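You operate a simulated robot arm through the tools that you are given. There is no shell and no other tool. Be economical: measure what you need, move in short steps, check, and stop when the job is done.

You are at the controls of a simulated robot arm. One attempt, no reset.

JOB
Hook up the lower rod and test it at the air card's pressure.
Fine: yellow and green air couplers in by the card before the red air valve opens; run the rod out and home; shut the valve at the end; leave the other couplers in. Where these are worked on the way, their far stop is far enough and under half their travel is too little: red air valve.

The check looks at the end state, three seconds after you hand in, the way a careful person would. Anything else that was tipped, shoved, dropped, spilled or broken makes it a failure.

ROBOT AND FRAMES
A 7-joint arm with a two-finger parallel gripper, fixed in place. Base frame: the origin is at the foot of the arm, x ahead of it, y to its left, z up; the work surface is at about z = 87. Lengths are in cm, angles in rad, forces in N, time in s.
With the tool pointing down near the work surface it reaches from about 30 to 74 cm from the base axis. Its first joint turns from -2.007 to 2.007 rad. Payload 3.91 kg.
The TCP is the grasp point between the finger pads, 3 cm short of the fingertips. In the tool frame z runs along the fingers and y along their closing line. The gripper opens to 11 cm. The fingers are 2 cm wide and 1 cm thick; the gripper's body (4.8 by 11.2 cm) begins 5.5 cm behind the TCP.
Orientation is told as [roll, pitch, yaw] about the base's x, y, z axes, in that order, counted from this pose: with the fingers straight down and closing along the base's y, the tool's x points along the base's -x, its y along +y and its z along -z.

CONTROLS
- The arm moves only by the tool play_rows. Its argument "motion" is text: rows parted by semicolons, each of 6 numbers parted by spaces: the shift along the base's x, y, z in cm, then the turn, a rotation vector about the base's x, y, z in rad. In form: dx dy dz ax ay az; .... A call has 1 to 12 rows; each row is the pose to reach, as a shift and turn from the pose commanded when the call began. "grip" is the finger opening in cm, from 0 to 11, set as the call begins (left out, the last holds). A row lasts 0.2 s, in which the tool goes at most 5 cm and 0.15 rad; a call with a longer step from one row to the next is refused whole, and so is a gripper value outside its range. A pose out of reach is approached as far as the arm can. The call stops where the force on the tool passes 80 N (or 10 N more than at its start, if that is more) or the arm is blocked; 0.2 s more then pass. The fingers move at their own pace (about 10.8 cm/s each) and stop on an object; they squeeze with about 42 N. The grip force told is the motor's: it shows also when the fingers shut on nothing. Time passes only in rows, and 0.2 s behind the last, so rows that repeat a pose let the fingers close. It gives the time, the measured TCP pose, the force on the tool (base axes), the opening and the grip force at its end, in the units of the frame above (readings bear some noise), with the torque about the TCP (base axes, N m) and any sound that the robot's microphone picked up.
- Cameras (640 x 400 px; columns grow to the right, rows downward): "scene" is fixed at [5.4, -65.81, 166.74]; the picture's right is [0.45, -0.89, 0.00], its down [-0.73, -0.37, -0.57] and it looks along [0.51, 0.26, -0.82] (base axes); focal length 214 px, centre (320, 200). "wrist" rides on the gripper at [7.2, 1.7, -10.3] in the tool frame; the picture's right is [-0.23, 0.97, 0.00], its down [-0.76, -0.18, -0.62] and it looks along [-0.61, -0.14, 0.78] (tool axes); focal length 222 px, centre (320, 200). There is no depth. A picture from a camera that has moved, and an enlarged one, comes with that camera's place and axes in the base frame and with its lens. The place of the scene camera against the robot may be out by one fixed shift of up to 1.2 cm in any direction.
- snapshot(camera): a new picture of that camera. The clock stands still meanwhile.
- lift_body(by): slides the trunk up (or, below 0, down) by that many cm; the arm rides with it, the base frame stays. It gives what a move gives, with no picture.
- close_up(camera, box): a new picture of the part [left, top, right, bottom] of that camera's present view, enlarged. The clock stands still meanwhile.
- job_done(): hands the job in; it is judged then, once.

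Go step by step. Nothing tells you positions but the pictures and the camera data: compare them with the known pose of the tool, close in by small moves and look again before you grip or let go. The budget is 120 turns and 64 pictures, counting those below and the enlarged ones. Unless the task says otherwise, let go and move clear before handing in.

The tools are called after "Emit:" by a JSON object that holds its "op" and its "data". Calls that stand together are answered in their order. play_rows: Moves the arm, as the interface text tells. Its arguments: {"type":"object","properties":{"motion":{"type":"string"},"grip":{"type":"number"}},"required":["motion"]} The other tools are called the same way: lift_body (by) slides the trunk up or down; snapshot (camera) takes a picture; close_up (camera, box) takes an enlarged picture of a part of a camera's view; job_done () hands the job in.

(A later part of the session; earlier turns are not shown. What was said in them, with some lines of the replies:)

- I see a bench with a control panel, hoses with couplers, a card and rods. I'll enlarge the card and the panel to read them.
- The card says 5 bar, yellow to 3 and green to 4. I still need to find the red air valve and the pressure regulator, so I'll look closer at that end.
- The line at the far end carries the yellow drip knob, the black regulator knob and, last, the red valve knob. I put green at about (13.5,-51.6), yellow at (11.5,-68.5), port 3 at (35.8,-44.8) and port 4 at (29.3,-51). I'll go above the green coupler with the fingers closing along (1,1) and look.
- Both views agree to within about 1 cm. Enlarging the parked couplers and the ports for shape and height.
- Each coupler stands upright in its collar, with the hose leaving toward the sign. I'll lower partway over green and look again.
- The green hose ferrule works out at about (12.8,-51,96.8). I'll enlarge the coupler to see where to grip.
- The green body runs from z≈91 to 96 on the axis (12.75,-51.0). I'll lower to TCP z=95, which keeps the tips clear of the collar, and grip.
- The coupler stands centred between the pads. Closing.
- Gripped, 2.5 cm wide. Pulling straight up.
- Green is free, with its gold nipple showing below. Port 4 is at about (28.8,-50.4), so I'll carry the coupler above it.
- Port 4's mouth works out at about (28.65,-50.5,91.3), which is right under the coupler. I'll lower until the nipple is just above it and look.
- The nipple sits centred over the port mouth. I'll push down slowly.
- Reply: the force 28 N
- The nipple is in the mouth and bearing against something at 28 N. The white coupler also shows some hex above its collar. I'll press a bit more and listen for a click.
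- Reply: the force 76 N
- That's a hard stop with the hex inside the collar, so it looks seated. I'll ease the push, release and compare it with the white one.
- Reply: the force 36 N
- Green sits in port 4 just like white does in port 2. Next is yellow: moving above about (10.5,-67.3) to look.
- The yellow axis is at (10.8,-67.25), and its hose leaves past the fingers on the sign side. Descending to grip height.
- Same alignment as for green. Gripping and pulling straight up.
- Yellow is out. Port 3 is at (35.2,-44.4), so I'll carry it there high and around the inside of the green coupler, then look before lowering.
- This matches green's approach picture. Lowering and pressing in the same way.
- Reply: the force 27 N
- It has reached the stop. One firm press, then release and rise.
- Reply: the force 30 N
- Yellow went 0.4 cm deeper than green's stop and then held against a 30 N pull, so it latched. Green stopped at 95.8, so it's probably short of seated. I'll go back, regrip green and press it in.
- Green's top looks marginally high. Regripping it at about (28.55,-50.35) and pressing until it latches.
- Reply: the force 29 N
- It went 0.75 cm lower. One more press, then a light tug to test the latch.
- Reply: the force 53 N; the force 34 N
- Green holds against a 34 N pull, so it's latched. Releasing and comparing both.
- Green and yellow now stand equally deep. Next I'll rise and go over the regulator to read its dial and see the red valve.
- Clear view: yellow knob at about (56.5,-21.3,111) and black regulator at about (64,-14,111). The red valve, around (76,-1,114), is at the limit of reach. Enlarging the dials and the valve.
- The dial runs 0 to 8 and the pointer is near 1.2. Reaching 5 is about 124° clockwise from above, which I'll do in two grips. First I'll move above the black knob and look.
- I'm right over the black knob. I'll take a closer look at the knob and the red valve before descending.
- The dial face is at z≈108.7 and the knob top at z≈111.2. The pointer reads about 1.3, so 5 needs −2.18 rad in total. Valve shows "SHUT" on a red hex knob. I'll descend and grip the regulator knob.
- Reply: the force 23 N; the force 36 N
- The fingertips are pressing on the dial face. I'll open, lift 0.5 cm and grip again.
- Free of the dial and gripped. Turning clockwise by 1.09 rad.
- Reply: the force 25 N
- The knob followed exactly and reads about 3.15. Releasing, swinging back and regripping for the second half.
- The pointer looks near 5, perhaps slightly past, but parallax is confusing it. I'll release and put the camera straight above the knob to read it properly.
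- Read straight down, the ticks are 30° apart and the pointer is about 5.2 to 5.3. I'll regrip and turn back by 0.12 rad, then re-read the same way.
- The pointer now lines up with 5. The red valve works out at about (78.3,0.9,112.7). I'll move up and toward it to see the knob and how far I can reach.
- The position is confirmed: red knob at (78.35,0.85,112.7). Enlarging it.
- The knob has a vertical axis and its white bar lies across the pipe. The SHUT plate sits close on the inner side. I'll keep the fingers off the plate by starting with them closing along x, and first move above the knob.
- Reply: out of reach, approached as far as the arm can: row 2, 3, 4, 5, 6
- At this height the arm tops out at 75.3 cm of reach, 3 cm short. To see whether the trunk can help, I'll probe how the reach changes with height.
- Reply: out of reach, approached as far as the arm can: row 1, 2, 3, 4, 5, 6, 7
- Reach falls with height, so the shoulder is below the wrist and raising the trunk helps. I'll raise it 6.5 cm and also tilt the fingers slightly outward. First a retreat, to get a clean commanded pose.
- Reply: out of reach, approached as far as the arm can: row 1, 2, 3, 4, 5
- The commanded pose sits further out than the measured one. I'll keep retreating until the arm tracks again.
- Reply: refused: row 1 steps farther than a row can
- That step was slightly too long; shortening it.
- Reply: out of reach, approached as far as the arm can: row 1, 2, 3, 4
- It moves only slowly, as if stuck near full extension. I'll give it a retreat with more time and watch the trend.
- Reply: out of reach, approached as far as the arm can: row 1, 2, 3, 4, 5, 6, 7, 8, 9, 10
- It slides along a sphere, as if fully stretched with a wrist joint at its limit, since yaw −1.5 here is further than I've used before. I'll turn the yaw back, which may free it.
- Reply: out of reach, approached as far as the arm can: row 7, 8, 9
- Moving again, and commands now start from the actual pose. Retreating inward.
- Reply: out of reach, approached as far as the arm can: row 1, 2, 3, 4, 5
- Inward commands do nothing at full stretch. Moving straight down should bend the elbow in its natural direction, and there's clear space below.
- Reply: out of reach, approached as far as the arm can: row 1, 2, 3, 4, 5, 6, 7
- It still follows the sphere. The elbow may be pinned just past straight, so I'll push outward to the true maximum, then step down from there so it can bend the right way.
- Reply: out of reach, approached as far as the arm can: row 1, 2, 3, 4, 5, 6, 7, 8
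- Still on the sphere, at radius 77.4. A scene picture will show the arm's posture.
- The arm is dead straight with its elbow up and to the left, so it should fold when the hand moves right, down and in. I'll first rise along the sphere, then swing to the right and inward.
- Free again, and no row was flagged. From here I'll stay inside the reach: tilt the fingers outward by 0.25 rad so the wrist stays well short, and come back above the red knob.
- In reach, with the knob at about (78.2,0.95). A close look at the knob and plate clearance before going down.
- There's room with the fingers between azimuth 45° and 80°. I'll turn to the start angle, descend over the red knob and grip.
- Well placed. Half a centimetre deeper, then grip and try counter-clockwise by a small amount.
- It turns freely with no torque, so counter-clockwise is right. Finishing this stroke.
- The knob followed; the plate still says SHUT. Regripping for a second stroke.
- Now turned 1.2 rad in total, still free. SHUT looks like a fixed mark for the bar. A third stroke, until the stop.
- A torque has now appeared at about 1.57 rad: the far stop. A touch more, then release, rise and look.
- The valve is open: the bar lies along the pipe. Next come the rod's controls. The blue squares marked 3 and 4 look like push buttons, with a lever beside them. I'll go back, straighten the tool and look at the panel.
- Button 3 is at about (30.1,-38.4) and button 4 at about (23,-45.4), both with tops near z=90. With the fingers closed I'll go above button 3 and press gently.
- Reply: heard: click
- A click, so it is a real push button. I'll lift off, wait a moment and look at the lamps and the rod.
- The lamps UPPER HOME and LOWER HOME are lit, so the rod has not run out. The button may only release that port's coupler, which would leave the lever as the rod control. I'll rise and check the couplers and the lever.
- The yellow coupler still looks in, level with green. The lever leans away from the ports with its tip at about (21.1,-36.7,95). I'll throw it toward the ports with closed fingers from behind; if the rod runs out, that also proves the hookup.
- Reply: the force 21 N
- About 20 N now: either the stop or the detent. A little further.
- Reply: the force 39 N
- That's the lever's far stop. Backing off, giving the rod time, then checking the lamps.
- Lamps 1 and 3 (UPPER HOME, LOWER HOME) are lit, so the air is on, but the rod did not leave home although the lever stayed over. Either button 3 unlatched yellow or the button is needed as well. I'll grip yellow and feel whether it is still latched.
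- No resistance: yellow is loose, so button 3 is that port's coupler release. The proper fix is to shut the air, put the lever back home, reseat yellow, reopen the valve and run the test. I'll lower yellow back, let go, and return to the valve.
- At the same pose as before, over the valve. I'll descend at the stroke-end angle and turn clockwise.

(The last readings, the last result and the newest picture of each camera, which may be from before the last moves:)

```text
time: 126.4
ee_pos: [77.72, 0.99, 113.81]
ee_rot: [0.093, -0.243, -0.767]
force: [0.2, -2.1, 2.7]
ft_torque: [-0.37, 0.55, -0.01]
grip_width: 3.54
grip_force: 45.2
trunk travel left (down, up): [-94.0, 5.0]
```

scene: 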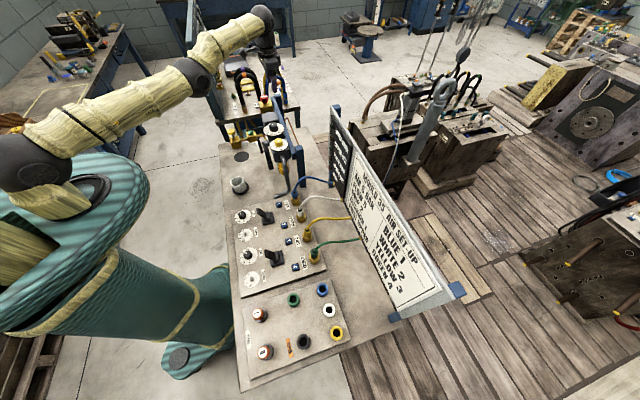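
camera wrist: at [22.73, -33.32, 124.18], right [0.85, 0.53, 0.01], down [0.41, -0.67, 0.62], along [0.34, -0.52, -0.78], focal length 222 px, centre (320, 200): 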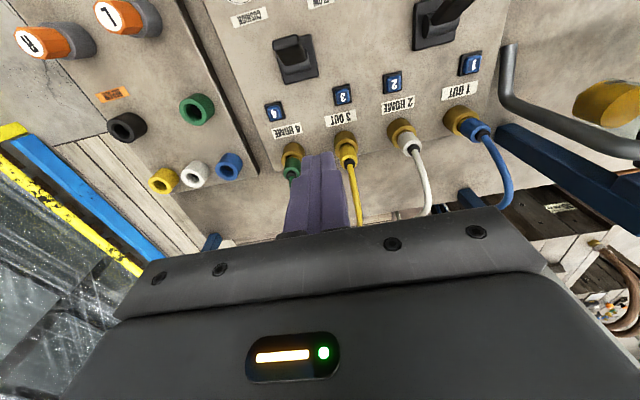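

Turned 0.6 rad clockwise freely. Two more strokes to the shut stop.

Emit:
{"op": "play_rows", "data": {"motion": "0 0 0 0 0 0; 0 0 0 0 0 0; 0 0 2.5 0 0 0; 0 -0.1 3 0 0 0.14; -0.03 -0.2 3 0 0 0.28; -0.05 -0.3 3 0 0 0.42; -0.06 -0.38 3 0 0 0.56; -0.06 -0.38 3 0 0 0.6; -0.06 -0.38 0 0 0 0.6; -0.06 -0.38 0 0 0 0.6", "grip": 4.7}}

Emit:
{"op": "play_rows", "data": {"motion": "0 0 0 0 0 0; 0 0 0 0 0 0; 0 0 0 0 0 0", "grip": 0}}

Emit:
{"op": "play_rows", "data": {"motion": "0 0.06 0 0 0 -0.1; 0.02 0.13 0 0 0 -0.2; 0.03 0.19 0 0 0 -0.3; 0.04 0.25 0 0 0 -0.4; 0.06 0.32 0 0 0 -0.5; 0.06 0.38 0 0 0 -0.6; 0.06 0.38 0 0 0 -0.6"}}

Emit:
{"op": "play_rows", "data": {"motion": "0 0 0 0 0 0; 0 0 0 0 0 0; 0 0 2.5 0 0 0; 0 -0.1 3 0 0 0.14; -0.03 -0.2 3 0 0 0.28; -0.05 -0.3 3 0 0 0.42; -0.06 -0.38 3 0 0 0.56; -0.06 -0.38 3 0 0 0.6; -0.06 -0.38 0 0 0 0.6; -0.06 -0.38 0 0 0 0.6", "grip": 4.7}}

Emit:
{"op": "play_rows", "data": {"motion": "0 0 0 0 0 0; 0 0 0 0 0 0; 0 0 0 0 0 0", "grip": 0}}

Emit:
{"op": "play_rows", "data": {"motion": "0 0.06 0 0 0 -0.1; 0.02 0.13 0 0 0 -0.2; 0.03 0.19 0 0 0 -0.3; 0.04 0.25 0 0 0 -0.38; 0.04 0.25 0 0 0 -0.38"}}

```text
time: 128.6
ee_pos: [77.7, 0.58, 113.81]
ee_rot: [0.093, -0.242, -0.165]
force: [-0.3, 0.7, 0.6]
ft_torque: [-0.01, 0.0, 0.03]
grip_width: 4.7
grip_force: 0.0
trunk travel left (down, up): [-94.0, 5.0]
```

```text
time: 129.4
ee_pos: [77.69, 0.65, 113.82]
ee_rot: [0.092, -0.243, -0.165]
force: [-0.4, 2.0, 2.5]
ft_torque: [-0.59, 0.55, 0.01]
grip_width: 3.53
grip_force: 44.8
trunk travel left (down, up): [-94.0, 5.0]
```

```text
time: 131.0
ee_pos: [77.8, 1.11, 113.88]
ee_rot: [0.092, -0.243, -0.766]
force: [-2.5, 2.6, 3.6]
ft_torque: [-0.08, 0.84, 0.01]
grip_width: 3.55
grip_force: 44.9
trunk travel left (down, up): [-94.0, 5.0]
```

```text
time: 133.2
ee_pos: [77.64, 0.73, 113.87]
ee_rot: [0.092, -0.243, -0.165]
force: [-1.5, 0.0, 0.0]
ft_torque: [-0.01, 0.01, 0.01]
grip_width: 4.71
grip_force: 0.0
trunk travel left (down, up): [-94.0, 5.0]
```

```text
time: 134.0
ee_pos: [77.73, 0.71, 113.79]
ee_rot: [0.09, -0.243, -0.165]
force: [-1.6, -2.7, 2.3]
ft_torque: [-0.86, 0.54, -0.03]
grip_width: 3.52
grip_force: 45.0
trunk travel left (down, up): [-94.0, 5.0]
```

```text
time: 135.2
ee_pos: [77.74, 0.84, 113.7]
ee_rot: [0.091, -0.243, -0.546]
force: [-0.7, -2.0, 2.3]
ft_torque: [-0.7, 0.37, 0.3]
grip_width: 3.55
grip_force: 44.8
trunk travel left (down, up): [-94.0, 5.0]
```

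The shut stop is reached. I'll let go, rise and go back to put the lever home.

Emit:
{"op": "play_rows", "data": {"motion": "0 0.03 0 0 0 -0.05; 0 0.05 0 0 0 -0.08; 0 0.05 0 0 0 -0.08"}}

Emit:
{"op": "play_rows", "data": {"motion": "0 0 0 0 0 0; 0 0 0 0 0 0; 0 0 3 0 0 0; 0 0 6 0 0 0; -1 0 10 0 0 0; -1 0 10 0 0 0", "grip": 4.8}}

Emit:
{"op": "play_rows", "data": {"motion": "-3.8 -3.1 0.4 0.008 0.023 -0.015; -7.6 -6.2 0.8 0.016 0.045 -0.03; -11.4 -9.3 1.2 0.025 0.068 -0.046; -15.2 -12.4 1.6 0.033 0.091 -0.061; -19 -15.5 2 0.041 0.114 -0.076; -22.8 -18.6 2.4 0.049 0.136 -0.092; -26.6 -21.7 2.8 0.057 0.159 -0.107; -30.4 -24.8 3.2 0.066 0.182 -0.122; -34.2 -27.9 3.6 0.074 0.204 -0.138; -38 -31 4 0.082 0.227 -0.153; -38 -31 4 0.082 0.227 -0.153", "grip": 0}}

```text
time: 136.0
ee_pos: [77.89, 0.95, 113.9]
ee_rot: [0.093, -0.241, -0.626]
force: [2.1, -1.4, 3.5]
ft_torque: [-0.57, 0.19, 0.34]
grip_width: 3.51
grip_force: 44.6
trunk travel left (down, up): [-94.0, 5.0]
```

```text
time: 137.4
ee_pos: [76.96, 0.81, 123.88]
ee_rot: [0.091, -0.242, -0.623]
force: [-0.1, 0.6, 0.5]
ft_torque: [0.01, -0.01, -0.03]
grip_width: 4.79
grip_force: 0.0
trunk travel left (down, up): [-94.0, 5.0]
```

```text
time: 139.8
ee_pos: [38.83, -30.11, 127.99]
ee_rot: [0.009, -0.016, -0.767]
force: [-0.2, 0.1, -0.7]
ft_torque: [-0.03, 0.03, -0.01]
grip_width: 0.0
grip_force: 37.4
trunk travel left (down, up): [-94.0, 5.0]
```

Valve shut. Now to the port side of the lever to push it back home.

Emit:
{"op": "play_rows", "data": {"motion": "-2.6 -2.3 -3 0 0 0; -5.1 -4.6 -6 0 0 0; -7.7 -6.8 -9 0 0 0; -10.2 -9.1 -12 0 0 0; -12.8 -11.4 -15.3 0 0 0; -12.8 -11.4 -19.5 0 0 0; -12.8 -11.4 -24 0 0 0; -12.8 -11.4 -28.5 0 0 0; -12.8 -11.4 -32.6 0 0 0; -12.8 -11.4 -32.6 0 0 0"}}

Emit:
{"op": "play_rows", "data": {"motion": "-0.4 0.4 0 0 0 0; -0.8 0.8 0 0 0 0; -1.2 1.2 0 0 0 0; -1.6 1.6 0 0 0 0; -2 2 0 0 0 0; -2.4 2.4 0 0 0 0; -2.8 2.8 0 0 0 0; -3.1 3.1 0 0 0 0; -3.1 3.1 0 0 0 0"}}

```text
time: 142.0
ee_pos: [26.02, -41.45, 95.18]
ee_rot: [0.011, -0.017, -0.768]
force: [0.4, 0.1, 0.7]
ft_torque: [-0.03, 0.04, 0.03]
grip_width: 0.0
grip_force: 37.5
trunk travel left (down, up): [-94.0, 5.0]
```

```text
time: 144.0
ee_pos: [23.08, -38.52, 95.19]
ee_rot: [0.006, -0.02, -0.767]
force: [11.1, -11.3, 6.2]
ft_torque: [-0.19, -0.45, 0.06]
grip_width: 0.0
grip_force: 37.8
trunk travel left (down, up): [-94.0, 5.0]
```

Emit:
{"op": "play_rows", "data": {"motion": "-0.25 0.25 0 0 0 0; -0.5 0.5 0 0 0 0; -0.5 0.5 0 0 0 0; -0.5 0.5 0 0 0 0"}}

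Emit:
{"op": "play_rows", "data": {"motion": "0.7 -0.7 0 0 0 0; 1.8 -1.8 0 0 0 0; 1.8 -1.8 4 0 0 0; 1.8 -1.8 8.5 0 0 0; 1.8 -1.8 13 0 0 0; 1.8 -1.8 13 0 0 0"}}

```text
time: 145.0
ee_pos: [23.11, -38.59, 95.16]
ee_rot: [0.005, -0.029, -0.764]
force: [35.6, -24.7, 15.8]
ft_torque: [-0.33, -1.26, 0.12]
grip_width: 0.04
grip_force: 38.0
trunk travel left (down, up): [-94.0, 5.0]
```

```text
time: 146.4
ee_pos: [24.06, -39.64, 108.23]
ee_rot: [0.009, -0.014, -0.768]
force: [0.7, 0.5, -0.1]
ft_torque: [0.02, -0.02, -0.05]
grip_width: 0.01
grip_force: 37.8
trunk travel left (down, up): [-94.0, 5.0]
```

Lever is home. Now regrip yellow, press it in and tug-test it.

Emit:
{"op": "play_rows", "data": {"motion": "3.7 -1.6 0 0 0 0; 7.4 -3.2 0 0 0 0; 11.04 -4.7 0 0 0 0; 11.04 -4.7 -4 0 0 0; 11.04 -4.7 -8 0 0 0; 11.04 -4.7 -11 0 0 0; 11.04 -4.7 -12.7 0 0 0; 11.04 -4.7 -12.7 0 0 0", "grip": 6}}

Emit:
{"op": "play_rows", "data": {"motion": "0 0 0 0 0 0; 0 0 0 0 0 0; 0 0 0 0 0 0; 0 0 -0.3 0 0 0; 0 0 -0.6 0 0 0; 0 0 -0.9 0 0 0; 0 0 -1.2 0 0 0; 0 0 -1.2 0 0 0", "grip": 0}}

Emit:
{"op": "play_rows", "data": {"motion": "0 0 0.4 0 0 0; 0 0 0.8 0 0 0; 0 0 1.2 0 0 0; 0 0 1.2 0 0 0"}}

```text
time: 148.2
ee_pos: [35.48, -44.37, 95.33]
ee_rot: [0.009, -0.017, -0.766]
force: [0.9, 0.3, 0.9]
ft_torque: [-0.04, -0.03, 0.0]
grip_width: 6.0
grip_force: 0.0
trunk travel left (down, up): [-94.0, 5.0]
```

```text
time: 150.0
ee_pos: [35.23, -44.36, 94.57]
ee_rot: [0.007, -0.023, -0.766]
force: [2.7, -3.4, 27.9]
ft_torque: [-0.37, 0.14, -0.02]
grip_width: 2.45
grip_force: 42.1
trunk travel left (down, up): [-94.0, 5.0]
```

```text
time: 151.0
ee_pos: [35.2, -44.33, 95.2]
ee_rot: [0.01, -0.003, -0.767]
force: [-2.6, 3.5, -34.3]
ft_torque: [0.19, 0.18, 0.0]
grip_width: 2.5
grip_force: 41.9
trunk travel left (down, up): [-94.0, 5.0]
```

Yellow latched again; it holds a 34 N tug. I'll release it, return to the valve and open it in the same three strokes.

Emit:
{"op": "play_rows", "data": {"motion": "0 0 -0.7 0 0 0; 0 0 -0.7 0 0 0"}}

Emit:
{"op": "play_rows", "data": {"motion": "0 0 0 0 0 0; 0 0 0 0 0 0; 0 0 4 0 0 0; 0 0 8.5 0 0 0; 0 0 13 0 0 0; 0 0 17.5 0 0 0; 0 0 22 0 0 0; 0.5 0.5 26.5 0 0 0; 3.5 3.7 28 0 0 0; 6.8 7.2 29 0 0 0; 10.1 10.7 30 0 0 0; 10.1 10.7 30 0 0 0", "grip": 6}}

Emit:
{"op": "play_rows", "data": {"motion": "3.3 3.5 1 0 0 0; 6.6 7 2 0 0 0; 9.9 10.5 2 0 0 0; 12.7 13.5 2 -0.006 -0.029 0.051; 15.5 16.5 1.5 -0.012 -0.059 0.102; 18.4 19.5 1 -0.019 -0.088 0.153; 21.2 22.5 0.5 -0.025 -0.117 0.203; 24 25.5 0.2 -0.031 -0.147 0.254; 26.9 28.5 0 -0.037 -0.176 0.305; 29.7 31.5 -0.4 -0.044 -0.205 0.356; 32.5 34.4 -0.8 -0.05 -0.235 0.407; 32.5 34.4 -0.8 -0.05 -0.235 0.407"}}

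```text
time: 151.6
ee_pos: [35.2, -44.24, 95.13]
ee_rot: [0.01, -0.017, -0.766]
force: [-11.1, 16.3, 17.1]
ft_torque: [0.87, 0.67, 0.0]
grip_width: 2.44
grip_force: 41.7
trunk travel left (down, up): [-94.0, 5.0]
```

```text
time: 154.2
ee_pos: [45.28, -33.84, 125.02]
ee_rot: [0.01, -0.016, -0.769]
force: [0.4, 0.0, -0.1]
ft_torque: [0.04, -0.06, -0.02]
grip_width: 6.01
grip_force: 0.1
trunk travel left (down, up): [-94.0, 5.0]
```

```text
time: 156.8
ee_pos: [78.0, 0.92, 123.98]
ee_rot: [0.094, -0.238, -0.368]
force: [-0.8, -0.8, -0.1]
ft_torque: [-0.02, 0.0, -0.01]
grip_width: 6.01
grip_force: 0.1
trunk travel left (down, up): [-94.0, 5.0]
```

On station. Descend at the start angle and do stroke one.

Emit:
{"op": "play_rows", "data": {"motion": "-0.15 0.33 -2 0 0 -0.13; -0.15 0.33 -4 0 0 -0.26; -0.15 0.33 -6 0 0 -0.39; -0.15 0.33 -8 0 0 -0.39; -0.15 0.33 -9.3 0 0 -0.39; -0.15 0.33 -10 0 0 -0.39; -0.15 0.33 -10 0 0 -0.39", "grip": 4.9}}

Emit:
{"op": "play_rows", "data": {"motion": "0 0 0 0 0 0; 0 0 0 0 0 0; 0 0 0 0 0 0", "grip": 0}}

Emit:
{"op": "play_rows", "data": {"motion": "0 -0.06 0 0 0 0.1; -0.03 -0.13 0 0 0 0.2; -0.04 -0.19 0 0 0 0.3; -0.05 -0.25 0 0 0 0.4; -0.06 -0.32 0 0 0 0.5; -0.06 -0.38 0 0 0 0.6; -0.06 -0.38 0 0 0 0.6"}}

```text
time: 158.4
ee_pos: [77.77, 1.15, 113.84]
ee_rot: [0.093, -0.238, -0.758]
force: [-0.2, 0.3, -0.8]
ft_torque: [0.02, 0.03, 0.05]
grip_width: 4.91
grip_force: 0.1
trunk travel left (down, up): [-94.0, 5.0]
```

```text
time: 159.2
ee_pos: [77.82, 1.06, 113.87]
ee_rot: [0.092, -0.239, -0.761]
force: [-1.7, -0.5, -1.0]
ft_torque: [-0.61, 0.54, -0.03]
grip_width: 3.54
grip_force: 45.3
trunk travel left (down, up): [-94.0, 5.0]
```

```text
time: 160.8
ee_pos: [77.62, 0.7, 113.81]
ee_rot: [0.092, -0.238, -0.157]
force: [-4.4, -4.7, -6.5]
ft_torque: [-0.68, 1.0, -0.03]
grip_width: 3.56
grip_force: 45.0
trunk travel left (down, up): [-94.0, 5.0]
```

Strokes two and three, up to the open stop.

Emit:
{"op": "play_rows", "data": {"motion": "0 0 0 0 0 0; 0 0 0 0 0 0; 0 0 2.5 0 0 0; 0 0.1 3 0 0 -0.14; 0.03 0.2 3 0 0 -0.28; 0.05 0.3 3 0 0 -0.42; 0.06 0.38 3 0 0 -0.56; 0.06 0.38 3 0 0 -0.6; 0.06 0.38 0 0 0 -0.6; 0.06 0.38 0 0 0 -0.6", "grip": 4.7}}

Emit:
{"op": "play_rows", "data": {"motion": "0 0 0 0 0 0; 0 0 0 0 0 0; 0 0 0 0 0 0", "grip": 0}}

Emit:
{"op": "play_rows", "data": {"motion": "0 -0.06 0 0 0 0.1; -0.03 -0.13 0 0 0 0.2; -0.04 -0.19 0 0 0 0.3; -0.05 -0.25 0 0 0 0.4; -0.06 -0.32 0 0 0 0.5; -0.06 -0.38 0 0 0 0.6; -0.06 -0.38 0 0 0 0.6"}}

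Emit:
{"op": "play_rows", "data": {"motion": "0 0 0 0 0 0; 0 0 0 0 0 0; 0 0 2.5 0 0 0; 0 0.1 3 0 0 -0.14; 0.03 0.2 3 0 0 -0.28; 0.05 0.3 3 0 0 -0.42; 0.06 0.38 3 0 0 -0.56; 0.06 0.38 3 0 0 -0.6; 0.06 0.38 0 0 0 -0.6; 0.06 0.38 0 0 0 -0.6", "grip": 4.7}}

Emit:
{"op": "play_rows", "data": {"motion": "0 0 0 0 0 0; 0 0 0 0 0 0; 0 0 0 0 0 0", "grip": 0}}

Emit:
{"op": "play_rows", "data": {"motion": "0 -0.06 0 0 0 0.1; -0.03 -0.13 0 0 0 0.2; -0.04 -0.19 0 0 0 0.3; -0.05 -0.24 0 0 0 0.38; -0.05 -0.29 0 0 0 0.46; -0.05 -0.29 0 0 0 0.46"}}

```text
time: 163.0
ee_pos: [77.67, 1.15, 114.03]
ee_rot: [0.095, -0.239, -0.759]
force: [0.2, 0.2, 0.2]
ft_torque: [-0.01, -0.04, 0.04]
grip_width: 4.69
grip_force: 0.1
trunk travel left (down, up): [-94.0, 5.0]
```

```text
time: 163.8
ee_pos: [77.64, 1.12, 113.93]
ee_rot: [0.092, -0.239, -0.759]
force: [2.0, 0.0, 2.9]
ft_torque: [-0.22, 0.69, 0.03]
grip_width: 3.54
grip_force: 45.6
trunk travel left (down, up): [-94.0, 5.0]
```

```text
time: 165.4
ee_pos: [77.49, 0.55, 114.01]
ee_rot: [0.093, -0.238, -0.157]
force: [-3.2, -2.8, -3.2]
ft_torque: [-0.8, 1.03, -0.08]
grip_width: 3.55
grip_force: 44.7
trunk travel left (down, up): [-94.0, 5.0]
```

```text
time: 167.6
ee_pos: [77.6, 0.95, 114.08]
ee_rot: [0.094, -0.239, -0.758]
force: [0.1, 0.6, -0.6]
ft_torque: [-0.01, -0.01, -0.02]
grip_width: 4.71
grip_force: 0.0
trunk travel left (down, up): [-94.0, 5.0]
```

```text
time: 168.4
ee_pos: [77.84, 1.12, 114.08]
ee_rot: [0.094, -0.239, -0.757]
force: [6.1, 5.4, 4.1]
ft_torque: [0.08, 0.81, 0.08]
grip_width: 3.49
grip_force: 45.1
trunk travel left (down, up): [-94.0, 5.0]
```

```text
time: 169.8
ee_pos: [77.57, 0.66, 114.03]
ee_rot: [0.093, -0.239, -0.299]
force: [0.7, -0.2, 9.0]
ft_torque: [-0.46, 0.66, -0.56]
grip_width: 3.48
grip_force: 44.8
trunk travel left (down, up): [-94.0, 5.0]
```

Valve is at its open stop again. Releasing and going back behind the lever.

Emit:
{"op": "play_rows", "data": {"motion": "0 0 0 0 0 0; 0 0 0 0 0 0; 0 0 3 0 0 0; 0 0 6 0 0 0; -1 0 10 0 0 0; -1 0 10 0 0 0", "grip": 4.8}}

Emit:
{"op": "play_rows", "data": {"motion": "-3.8 -3.1 0.4 0.006 0.025 -0.048; -7.6 -6.2 0.8 0.0125 0.049 -0.096; -11.4 -9.3 1.2 0.019 0.074 -0.144; -15.2 -12.4 1.6 0.025 0.098 -0.192; -19 -15.5 2 0.031 0.123 -0.24; -22.8 -18.6 2.4 0.0375 0.147 -0.288; -26.6 -21.7 2.8 0.044 0.172 -0.336; -30.4 -24.8 3.2 0.05 0.196 -0.384; -34.2 -27.9 3.6 0.056 0.221 -0.432; -38 -31 4 0.0625 0.245 -0.48; -38 -31 4 0.0625 0.245 -0.48", "grip": 0}}

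```text
time: 171.2
ee_pos: [76.66, 0.85, 123.92]
ee_rot: [0.093, -0.236, -0.297]
force: [-0.1, -0.2, 0.2]
ft_torque: [-0.04, -0.01, -0.01]
grip_width: 4.81
grip_force: 0.2
trunk travel left (down, up): [-94.0, 5.0]
```

```text
time: 173.6
ee_pos: [38.57, -30.52, 128.27]
ee_rot: [0.021, 0.001, -0.773]
force: [-0.2, 1.0, -0.3]
ft_torque: [0.01, -0.02, -0.03]
grip_width: 0.0
grip_force: 37.6
trunk travel left (down, up): [-94.0, 5.0]
```

Emit:
{"op": "play_rows", "data": {"motion": "-4.2 -1 -2 0 0 0; -8.5 -2 -4 0 0 0; -12.7 -3 -6 0 0 0; -17 -3.9 -7.5 0 0 0; -19.7 -3.9 -11 0 0 0; -19.7 -3.9 -15.5 0 0 0; -19.7 -3.9 -20 0 0 0; -19.7 -3.9 -24.5 0 0 0; -19.7 -3.9 -29 0 0 0; -19.7 -3.9 -32.8 0 0 0; -19.7 -3.9 -32.8 0 0 0"}}

Emit:
{"op": "play_rows", "data": {"motion": "0.5 -0.5 0 0 0 0; 1 -1 0 0 0 0; 1.5 -1.5 0 0 0 0; 2 -2 0 0 0 0; 2.4 -2.4 0 0 0 0; 2.8 -2.8 0 0 0 0; 3.2 -3.2 0 0 0 0; 3.6 -3.6 0 0 0 0; 3.9 -3.9 0 0 0 0; 3.9 -3.9 0 0 0 0"}}

```text
time: 176.0
ee_pos: [18.87, -34.11, 95.52]
ee_rot: [0.02, -0.001, -0.774]
force: [0.2, 0.7, -0.3]
ft_torque: [0.02, 0.03, -0.01]
grip_width: 0.0
grip_force: 37.9
trunk travel left (down, up): [-94.0, 5.0]
```

```text
time: 178.2
ee_pos: [22.47, -37.53, 95.29]
ee_rot: [0.024, 0.009, -0.776]
force: [-22.7, 20.3, 0.8]
ft_torque: [0.62, 0.71, -0.03]
grip_width: 0.0
grip_force: 37.7
trunk travel left (down, up): [-94.0, 5.0]
```

The lever is fully over. Backing off, waiting, then checking the lamps.

Emit:
{"op": "play_rows", "data": {"motion": "-0.7 0.7 0 0 0 0; -2 2 0 0 0 0; -2 2 3 0 0 0; -2 2 7 0 0 0; -2 2 11 0 0 0; -2 2 11 0 0 0; -2 2 11 0 0 0; -2 2 11 0 0 0; -2 2 11 0 0 0; -2 2 11 0 0 0; -2 2 11 0 0 0; -2 2 11 0 0 0"}}

Emit:
{"op": "play_rows", "data": {"motion": "0 0 0 0 0 0; 0 0 0 0 0 0; 0 0 0 0 0 0; 0 0 0 0 0 0; 0 0 0 0 0 0; 0 0 0 0 0 0; 0 0 0 0 0 0; 0 0 0 0 0 0; 0 0 0 0 0 0; 0 0 0 0 0 0; 0 0 0 0 0 0; 0 0 0 0 0 0"}}

Emit:
{"op": "close_up", "data": {"camera": "scene", "box": [250, 80, 410, 270]}}

```text
time: 180.8
ee_pos: [20.76, -35.98, 106.29]
ee_rot: [0.022, 0.002, -0.773]
force: [0.9, 1.1, -1.0]
ft_torque: [-0.01, 0.0, 0.01]
grip_width: 0.01
grip_force: 37.7
trunk travel left (down, up): [-94.0, 5.0]
```

```text
time: 183.4
ee_pos: [20.77, -35.9, 106.21]
ee_rot: [0.024, 0.002, -0.773]
force: [-0.3, 0.7, 0.0]
ft_torque: [0.02, 0.05, 0.02]
grip_width: 0.0
grip_force: 37.8
trunk travel left (down, up): [-94.0, 5.0]
```

```text
2.11 times, centred on (330, 175) of scene
camera zoom: at [5.4, -65.81, 166.74], right [0.45, -0.89, 0.0], down [-0.73, -0.37, -0.57], along [0.51, 0.26, -0.82], focal length 452 px, centre (299, 253)
```

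zoom: 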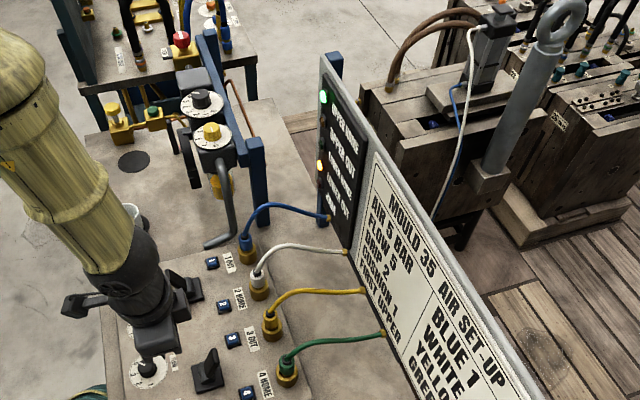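

LOWER OUT is lit in amber: the rod has run out. Now the lever back to home.

Emit:
{"op": "play_rows", "data": {"motion": "2.6 -2.8 0 0 0 0; 5.3 -5.6 0 0 0 0; 5.3 -5.6 -4 0 0 0; 5.3 -5.6 -8 0 0 0; 5.3 -5.6 -11 0 0 0; 5.3 -5.6 -11 0 0 0"}}

Emit:
{"op": "play_rows", "data": {"motion": "-0.4 0.4 0 0 0 0; -0.8 0.8 0 0 0 0; -1.2 1.2 0 0 0 0; -1.6 1.6 0 0 0 0; -2 2 0 0 0 0; -2.4 2.4 0 0 0 0; -2.8 2.8 0 0 0 0; -3.2 3.2 0 0 0 0; -3.5 3.5 0 0 0 0; -3.5 3.5 0 0 0 0"}}

```text
time: 184.8
ee_pos: [26.01, -41.61, 95.32]
ee_rot: [0.023, 0.001, -0.774]
force: [-0.3, 0.0, 0.6]
ft_torque: [0.05, -0.02, 0.0]
grip_width: 0.0
grip_force: 37.4
trunk travel left (down, up): [-94.0, 5.0]
```

```text
time: 187.0
ee_pos: [23.09, -38.69, 95.24]
ee_rot: [0.019, -0.006, -0.772]
force: [24.2, -19.9, 8.0]
ft_torque: [-0.38, -0.78, 0.05]
grip_width: 0.0
grip_force: 37.5
trunk travel left (down, up): [-94.0, 5.0]
```

At the home stop. Backing off, waiting, and checking the lamps with the last picture.

Emit:
{"op": "play_rows", "data": {"motion": "0.7 -0.7 0 0 0 0; 1.8 -1.8 0 0 0 0; 1.8 -1.8 4 0 0 0; 1.8 -1.8 8.5 0 0 0; 1.8 -1.8 13 0 0 0; 1.8 -1.8 13 0 0 0; 1.8 -1.8 13 0 0 0; 1.8 -1.8 13 0 0 0; 1.8 -1.8 13 0 0 0; 1.8 -1.8 13 0 0 0; 1.8 -1.8 13 0 0 0; 1.8 -1.8 13 0 0 0"}}

Emit:
{"op": "play_rows", "data": {"motion": "0 0 0 0 0 0; 0 0 0 0 0 0; 0 0 0 0 0 0; 0 0 0 0 0 0; 0 0 0 0 0 0; 0 0 0 0 0 0; 0 0 0 0 0 0; 0 0 0 0 0 0; 0 0 0 0 0 0; 0 0 0 0 0 0; 0 0 0 0 0 0; 0 0 0 0 0 0"}}

Emit:
{"op": "play_rows", "data": {"motion": "0 0 0 0 0 0; 0 0 0 0 0 0; 0 0 0 0 0 0; 0 0 0 0 0 0; 0 0 0 0 0 0; 0 0 0 0 0 0; 0 0 0 0 0 0; 0 0 0 0 0 0; 0 0 0 0 0 0; 0 0 0 0 0 0; 0 0 0 0 0 0; 0 0 0 0 0 0"}}

Emit:
{"op": "close_up", "data": {"camera": "scene", "box": [230, 80, 400, 290]}}

```text
time: 189.6
ee_pos: [24.4, -39.81, 108.07]
ee_rot: [0.023, 0.002, -0.772]
force: [0.1, 0.1, 1.1]
ft_torque: [-0.02, -0.01, -0.01]
grip_width: 0.0
grip_force: 37.6
trunk travel left (down, up): [-94.0, 5.0]
```

```text
time: 192.2
ee_pos: [24.36, -39.77, 108.11]
ee_rot: [0.023, 0.002, -0.773]
force: [0.4, 0.5, 0.1]
ft_torque: [-0.03, 0.02, -0.01]
grip_width: 0.0
grip_force: 37.9
trunk travel left (down, up): [-94.0, 5.0]
```

```text
time: 194.8
ee_pos: [24.34, -39.79, 108.06]
ee_rot: [0.022, 0.002, -0.775]
force: [-0.2, -0.9, 0.7]
ft_torque: [0.0, -0.01, -0.02]
grip_width: 0.01
grip_force: 37.1
trunk travel left (down, up): [-94.0, 5.0]
```

```text
1.90 times, centred on (315, 185) of scene
camera zoom: at [5.4, -65.81, 166.74], right [0.45, -0.89, 0.0], down [-0.73, -0.37, -0.57], along [0.51, 0.26, -0.82], focal length 408 px, centre (330, 229)
```

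zoom: 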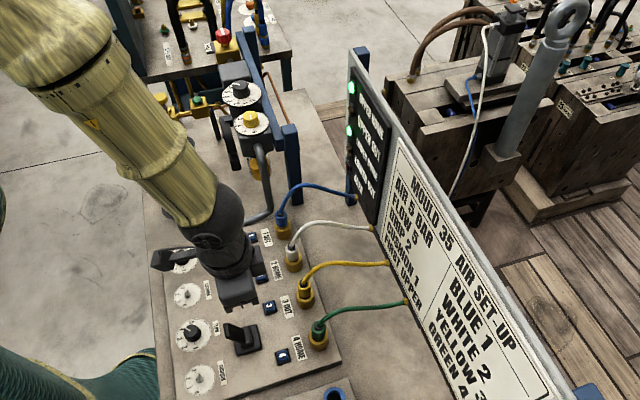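

LOWER HOME is lit again: the rod has run out and come home. Last job is to shut the valve, so back to the red knob.

Emit:
{"op": "play_rows", "data": {"motion": "0 0 4.5 0 0 0; 0 0 9 0 0 0; 0 0 13.5 0 0 0; 1 0.8 17.5 0 0 0; 4.5 3.5 19.5 0 0 0; 8.2 6.3 20 0 0 0; 12 9.1 20.3 0 0 0; 15.7 12 20.5 0 0 0; 19.5 14.8 20.5 0 0 0; 23.2 17.7 20.5 0 0 0; 27 20.6 20.5 0 0 0; 27 20.6 20.5 0 0 0", "grip": 6}}

Emit:
{"op": "play_rows", "data": {"motion": "3.3 2.5 -0.5 -0.0094 -0.0305 0.0516; 6.6 5 -1 -0.019 -0.061 0.103; 9.9 7.5 -1.5 -0.028 -0.0915 0.155; 13.2 10 -2 -0.0375 -0.122 0.2065; 16.5 12.5 -2.5 -0.047 -0.1525 0.258; 19.8 15 -3 -0.056 -0.183 0.31; 23.1 17.5 -3.5 -0.066 -0.2135 0.361; 26.4 20 -4 -0.075 -0.244 0.413; 26.4 20 -4 -0.075 -0.244 0.413"}}

```text
time: 197.4
ee_pos: [51.42, -19.37, 128.83]
ee_rot: [0.022, 0.001, -0.775]
force: [-0.4, -0.1, -0.5]
ft_torque: [0.0, 0.0, 0.02]
grip_width: 5.98
grip_force: 0.0
trunk travel left (down, up): [-94.0, 5.0]
```

```text
time: 199.4
ee_pos: [77.76, 0.59, 124.93]
ee_rot: [0.09, -0.243, -0.366]
force: [0.7, -0.4, -0.6]
ft_torque: [0.03, 0.01, 0.01]
grip_width: 5.98
grip_force: 0.1
trunk travel left (down, up): [-94.0, 5.0]
```

In place. Descend at the stroke-end angle, grip and turn clockwise.

Emit:
{"op": "play_rows", "data": {"motion": "-0.05 0.05 -2 0 0 0.1; -0.05 0.05 -4 0 0 0.2; -0.05 0.05 -7 0 0 0.2; -0.05 0.05 -9 0 0 0.2; -0.05 0.05 -10.2 0 0 0.2; -0.05 0.05 -10.9 0 0 0.2; -0.05 0.05 -10.9 0 0 0.2", "grip": 4.7}}

Emit:
{"op": "play_rows", "data": {"motion": "0 0 0 0 0 0; 0 0 0 0 0 0; 0 0 0 0 0 0", "grip": 0}}

Emit:
{"op": "play_rows", "data": {"motion": "0 0.06 0 0 0 -0.1; 0.02 0.13 0 0 0 -0.2; 0.03 0.19 0 0 0 -0.3; 0.04 0.25 0 0 0 -0.4; 0.06 0.32 0 0 0 -0.5; 0.06 0.38 0 0 0 -0.6; 0.06 0.38 0 0 0 -0.6"}}

```text
time: 201.0
ee_pos: [77.77, 0.6, 113.86]
ee_rot: [0.091, -0.242, -0.165]
force: [-0.7, -0.3, -0.7]
ft_torque: [0.0, -0.01, -0.04]
grip_width: 4.7
grip_force: 0.0
trunk travel left (down, up): [-94.0, 5.0]
```

```text
time: 201.8
ee_pos: [77.89, 0.63, 113.83]
ee_rot: [0.088, -0.243, -0.166]
force: [0.1, -2.6, -0.4]
ft_torque: [-0.89, 0.0, 0.0]
grip_width: 3.56
grip_force: 44.8
trunk travel left (down, up): [-94.0, 5.0]
```

```text
time: 203.4
ee_pos: [77.77, 0.92, 113.74]
ee_rot: [0.09, -0.245, -0.769]
force: [0.7, -4.8, 4.8]
ft_torque: [-0.28, 0.77, -0.06]
grip_width: 3.53
grip_force: 44.6
trunk travel left (down, up): [-94.0, 5.0]
```

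Strokes two and three to the shut stop.

Emit:
{"op": "play_rows", "data": {"motion": "0 0 0 0 0 0; 0 0 0 0 0 0; 0 0 2.5 0 0 0; 0 -0.1 3 0 0 0.14; -0.03 -0.2 3 0 0 0.28; -0.05 -0.3 3 0 0 0.42; -0.06 -0.38 3 0 0 0.56; -0.06 -0.38 3 0 0 0.6; -0.06 -0.38 0 0 0 0.6; -0.06 -0.38 0 0 0 0.6", "grip": 4.7}}

Emit:
{"op": "play_rows", "data": {"motion": "0 0 0 0 0 0; 0 0 0 0 0 0; 0 0 0 0 0 0", "grip": 0}}

Emit:
{"op": "play_rows", "data": {"motion": "0 0.06 0 0 0 -0.1; 0.02 0.13 0 0 0 -0.2; 0.03 0.19 0 0 0 -0.3; 0.04 0.25 0 0 0 -0.4; 0.06 0.32 0 0 0 -0.5; 0.06 0.38 0 0 0 -0.6; 0.06 0.38 0 0 0 -0.6"}}

Emit:
{"op": "play_rows", "data": {"motion": "0 0 0 0 0 0; 0 0 0 0 0 0; 0 0 2.5 0 0 0; 0 -0.1 3 0 0 0.14; -0.03 -0.2 3 0 0 0.28; -0.05 -0.3 3 0 0 0.42; -0.06 -0.38 3 0 0 0.56; -0.06 -0.38 3 0 0 0.6; -0.06 -0.38 0 0 0 0.6; -0.06 -0.38 0 0 0 0.6", "grip": 4.7}}

Emit:
{"op": "play_rows", "data": {"motion": "0 0 0 0 0 0; 0 0 0 0 0 0; 0 0 0 0 0 0", "grip": 0}}

Emit:
{"op": "play_rows", "data": {"motion": "0 0.06 0 0 0 -0.1; 0.02 0.13 0 0 0 -0.2; 0.03 0.19 0 0 0 -0.3; 0.04 0.25 0 0 0 -0.38; 0.05 0.29 0 0 0 -0.46; 0.05 0.29 0 0 0 -0.46"}}

```text
time: 205.6
ee_pos: [77.64, 0.65, 113.86]
ee_rot: [0.09, -0.243, -0.167]
force: [0.1, 0.1, -0.2]
ft_torque: [0.01, -0.04, 0.02]
grip_width: 4.7
grip_force: 0.0
trunk travel left (down, up): [-94.0, 5.0]
```

```text
time: 206.4
ee_pos: [77.64, 0.49, 114.03]
ee_rot: [0.088, -0.243, -0.165]
force: [-0.2, -0.6, 1.7]
ft_torque: [-0.9, 0.47, -0.05]
grip_width: 3.54
grip_force: 45.2
trunk travel left (down, up): [-94.0, 5.0]
```

```text
time: 208.0
ee_pos: [77.73, 1.07, 113.91]
ee_rot: [0.09, -0.242, -0.768]
force: [-8.1, -0.1, 2.1]
ft_torque: [-0.66, 0.51, -0.01]
grip_width: 3.5
grip_force: 44.8
trunk travel left (down, up): [-94.0, 5.0]
```

```text
time: 210.2
ee_pos: [77.76, 0.63, 113.9]
ee_rot: [0.091, -0.244, -0.166]
force: [-0.2, 0.0, -0.5]
ft_torque: [0.0, 0.03, 0.03]
grip_width: 4.7
grip_force: 0.0
trunk travel left (down, up): [-94.0, 5.0]
```

```text
time: 211.0
ee_pos: [77.77, 0.61, 113.92]
ee_rot: [0.09, -0.243, -0.166]
force: [-0.9, -2.3, 1.6]
ft_torque: [-0.82, 0.5, -0.03]
grip_width: 3.53
grip_force: 45.5
trunk travel left (down, up): [-94.0, 5.0]
```

```text
time: 212.4
ee_pos: [77.77, 0.95, 113.82]
ee_rot: [0.092, -0.243, -0.626]
force: [-0.8, -6.2, 1.2]
ft_torque: [-1.07, 0.27, 0.3]
grip_width: 3.52
grip_force: 45.1
trunk travel left (down, up): [-94.0, 5.0]
```

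The shut stop is felt again. Letting go, rising and moving clear.

Emit:
{"op": "play_rows", "data": {"motion": "0 0 0 0 0 0; 0 0 0 0 0 0; 0 0 3 0 0 0; 0 0 6 0 0 0; -1 0 10 0 0 0; -3.5 -2 14 0 0 0; -7 -4.5 16 0 0 0; -10.5 -7 18 0 0 0; -14 -9.5 20 0 0 0; -14 -9.5 20 0 0 0", "grip": 4.8}}

```text
refused: row 6 steps farther than a row can; nothing moved
```

Emit:
{"op": "play_rows", "data": {"motion": "0 0 0 0 0 0; 0 0 0 0 0 0; 0 0 3 0 0 0; 0 0 6 0 0 0; -1 0 10 0 0 0; -3.5 -2 13 0 0 0; -6.5 -4.5 15 0 0 0; -9.5 -7 17 0 0 0; -12.5 -9.5 19 0 0 0; -12.5 -9.5 19 0 0 0", "grip": 4.8}}

```text
time: 214.6
ee_pos: [65.29, -8.45, 132.74]
ee_rot: [0.089, -0.243, -0.625]
force: [-0.1, -1.0, 0.0]
ft_torque: [-0.02, 0.01, -0.03]
grip_width: 4.8
grip_force: 0.1
trunk travel left (down, up): [-94.0, 5.0]
```

The arm is clear, both couplers are latched, the rod has been out and home, and the valve is shut. Handing in.

Emit:
{"op": "job_done", "data": {}}

```text
The job is handed in.
```

The lower rod is hooked up and tested: it ran out and came home with the regulator set to about 5 bar, and the red valve is back at its shut stop. Yellow is latched in port 3 and green in port 4.

- **Button 3 mistake:** partway through I pressed button 3, thinking it drove the rod. It released the yellow coupler while the air was on. I shut the valve, reseated yellow and reopened the air, then ran the test.
- **Not seen in a picture:** I ran out of pictures before the final closing of the valve. I judged it shut from the knob reaching its stop.
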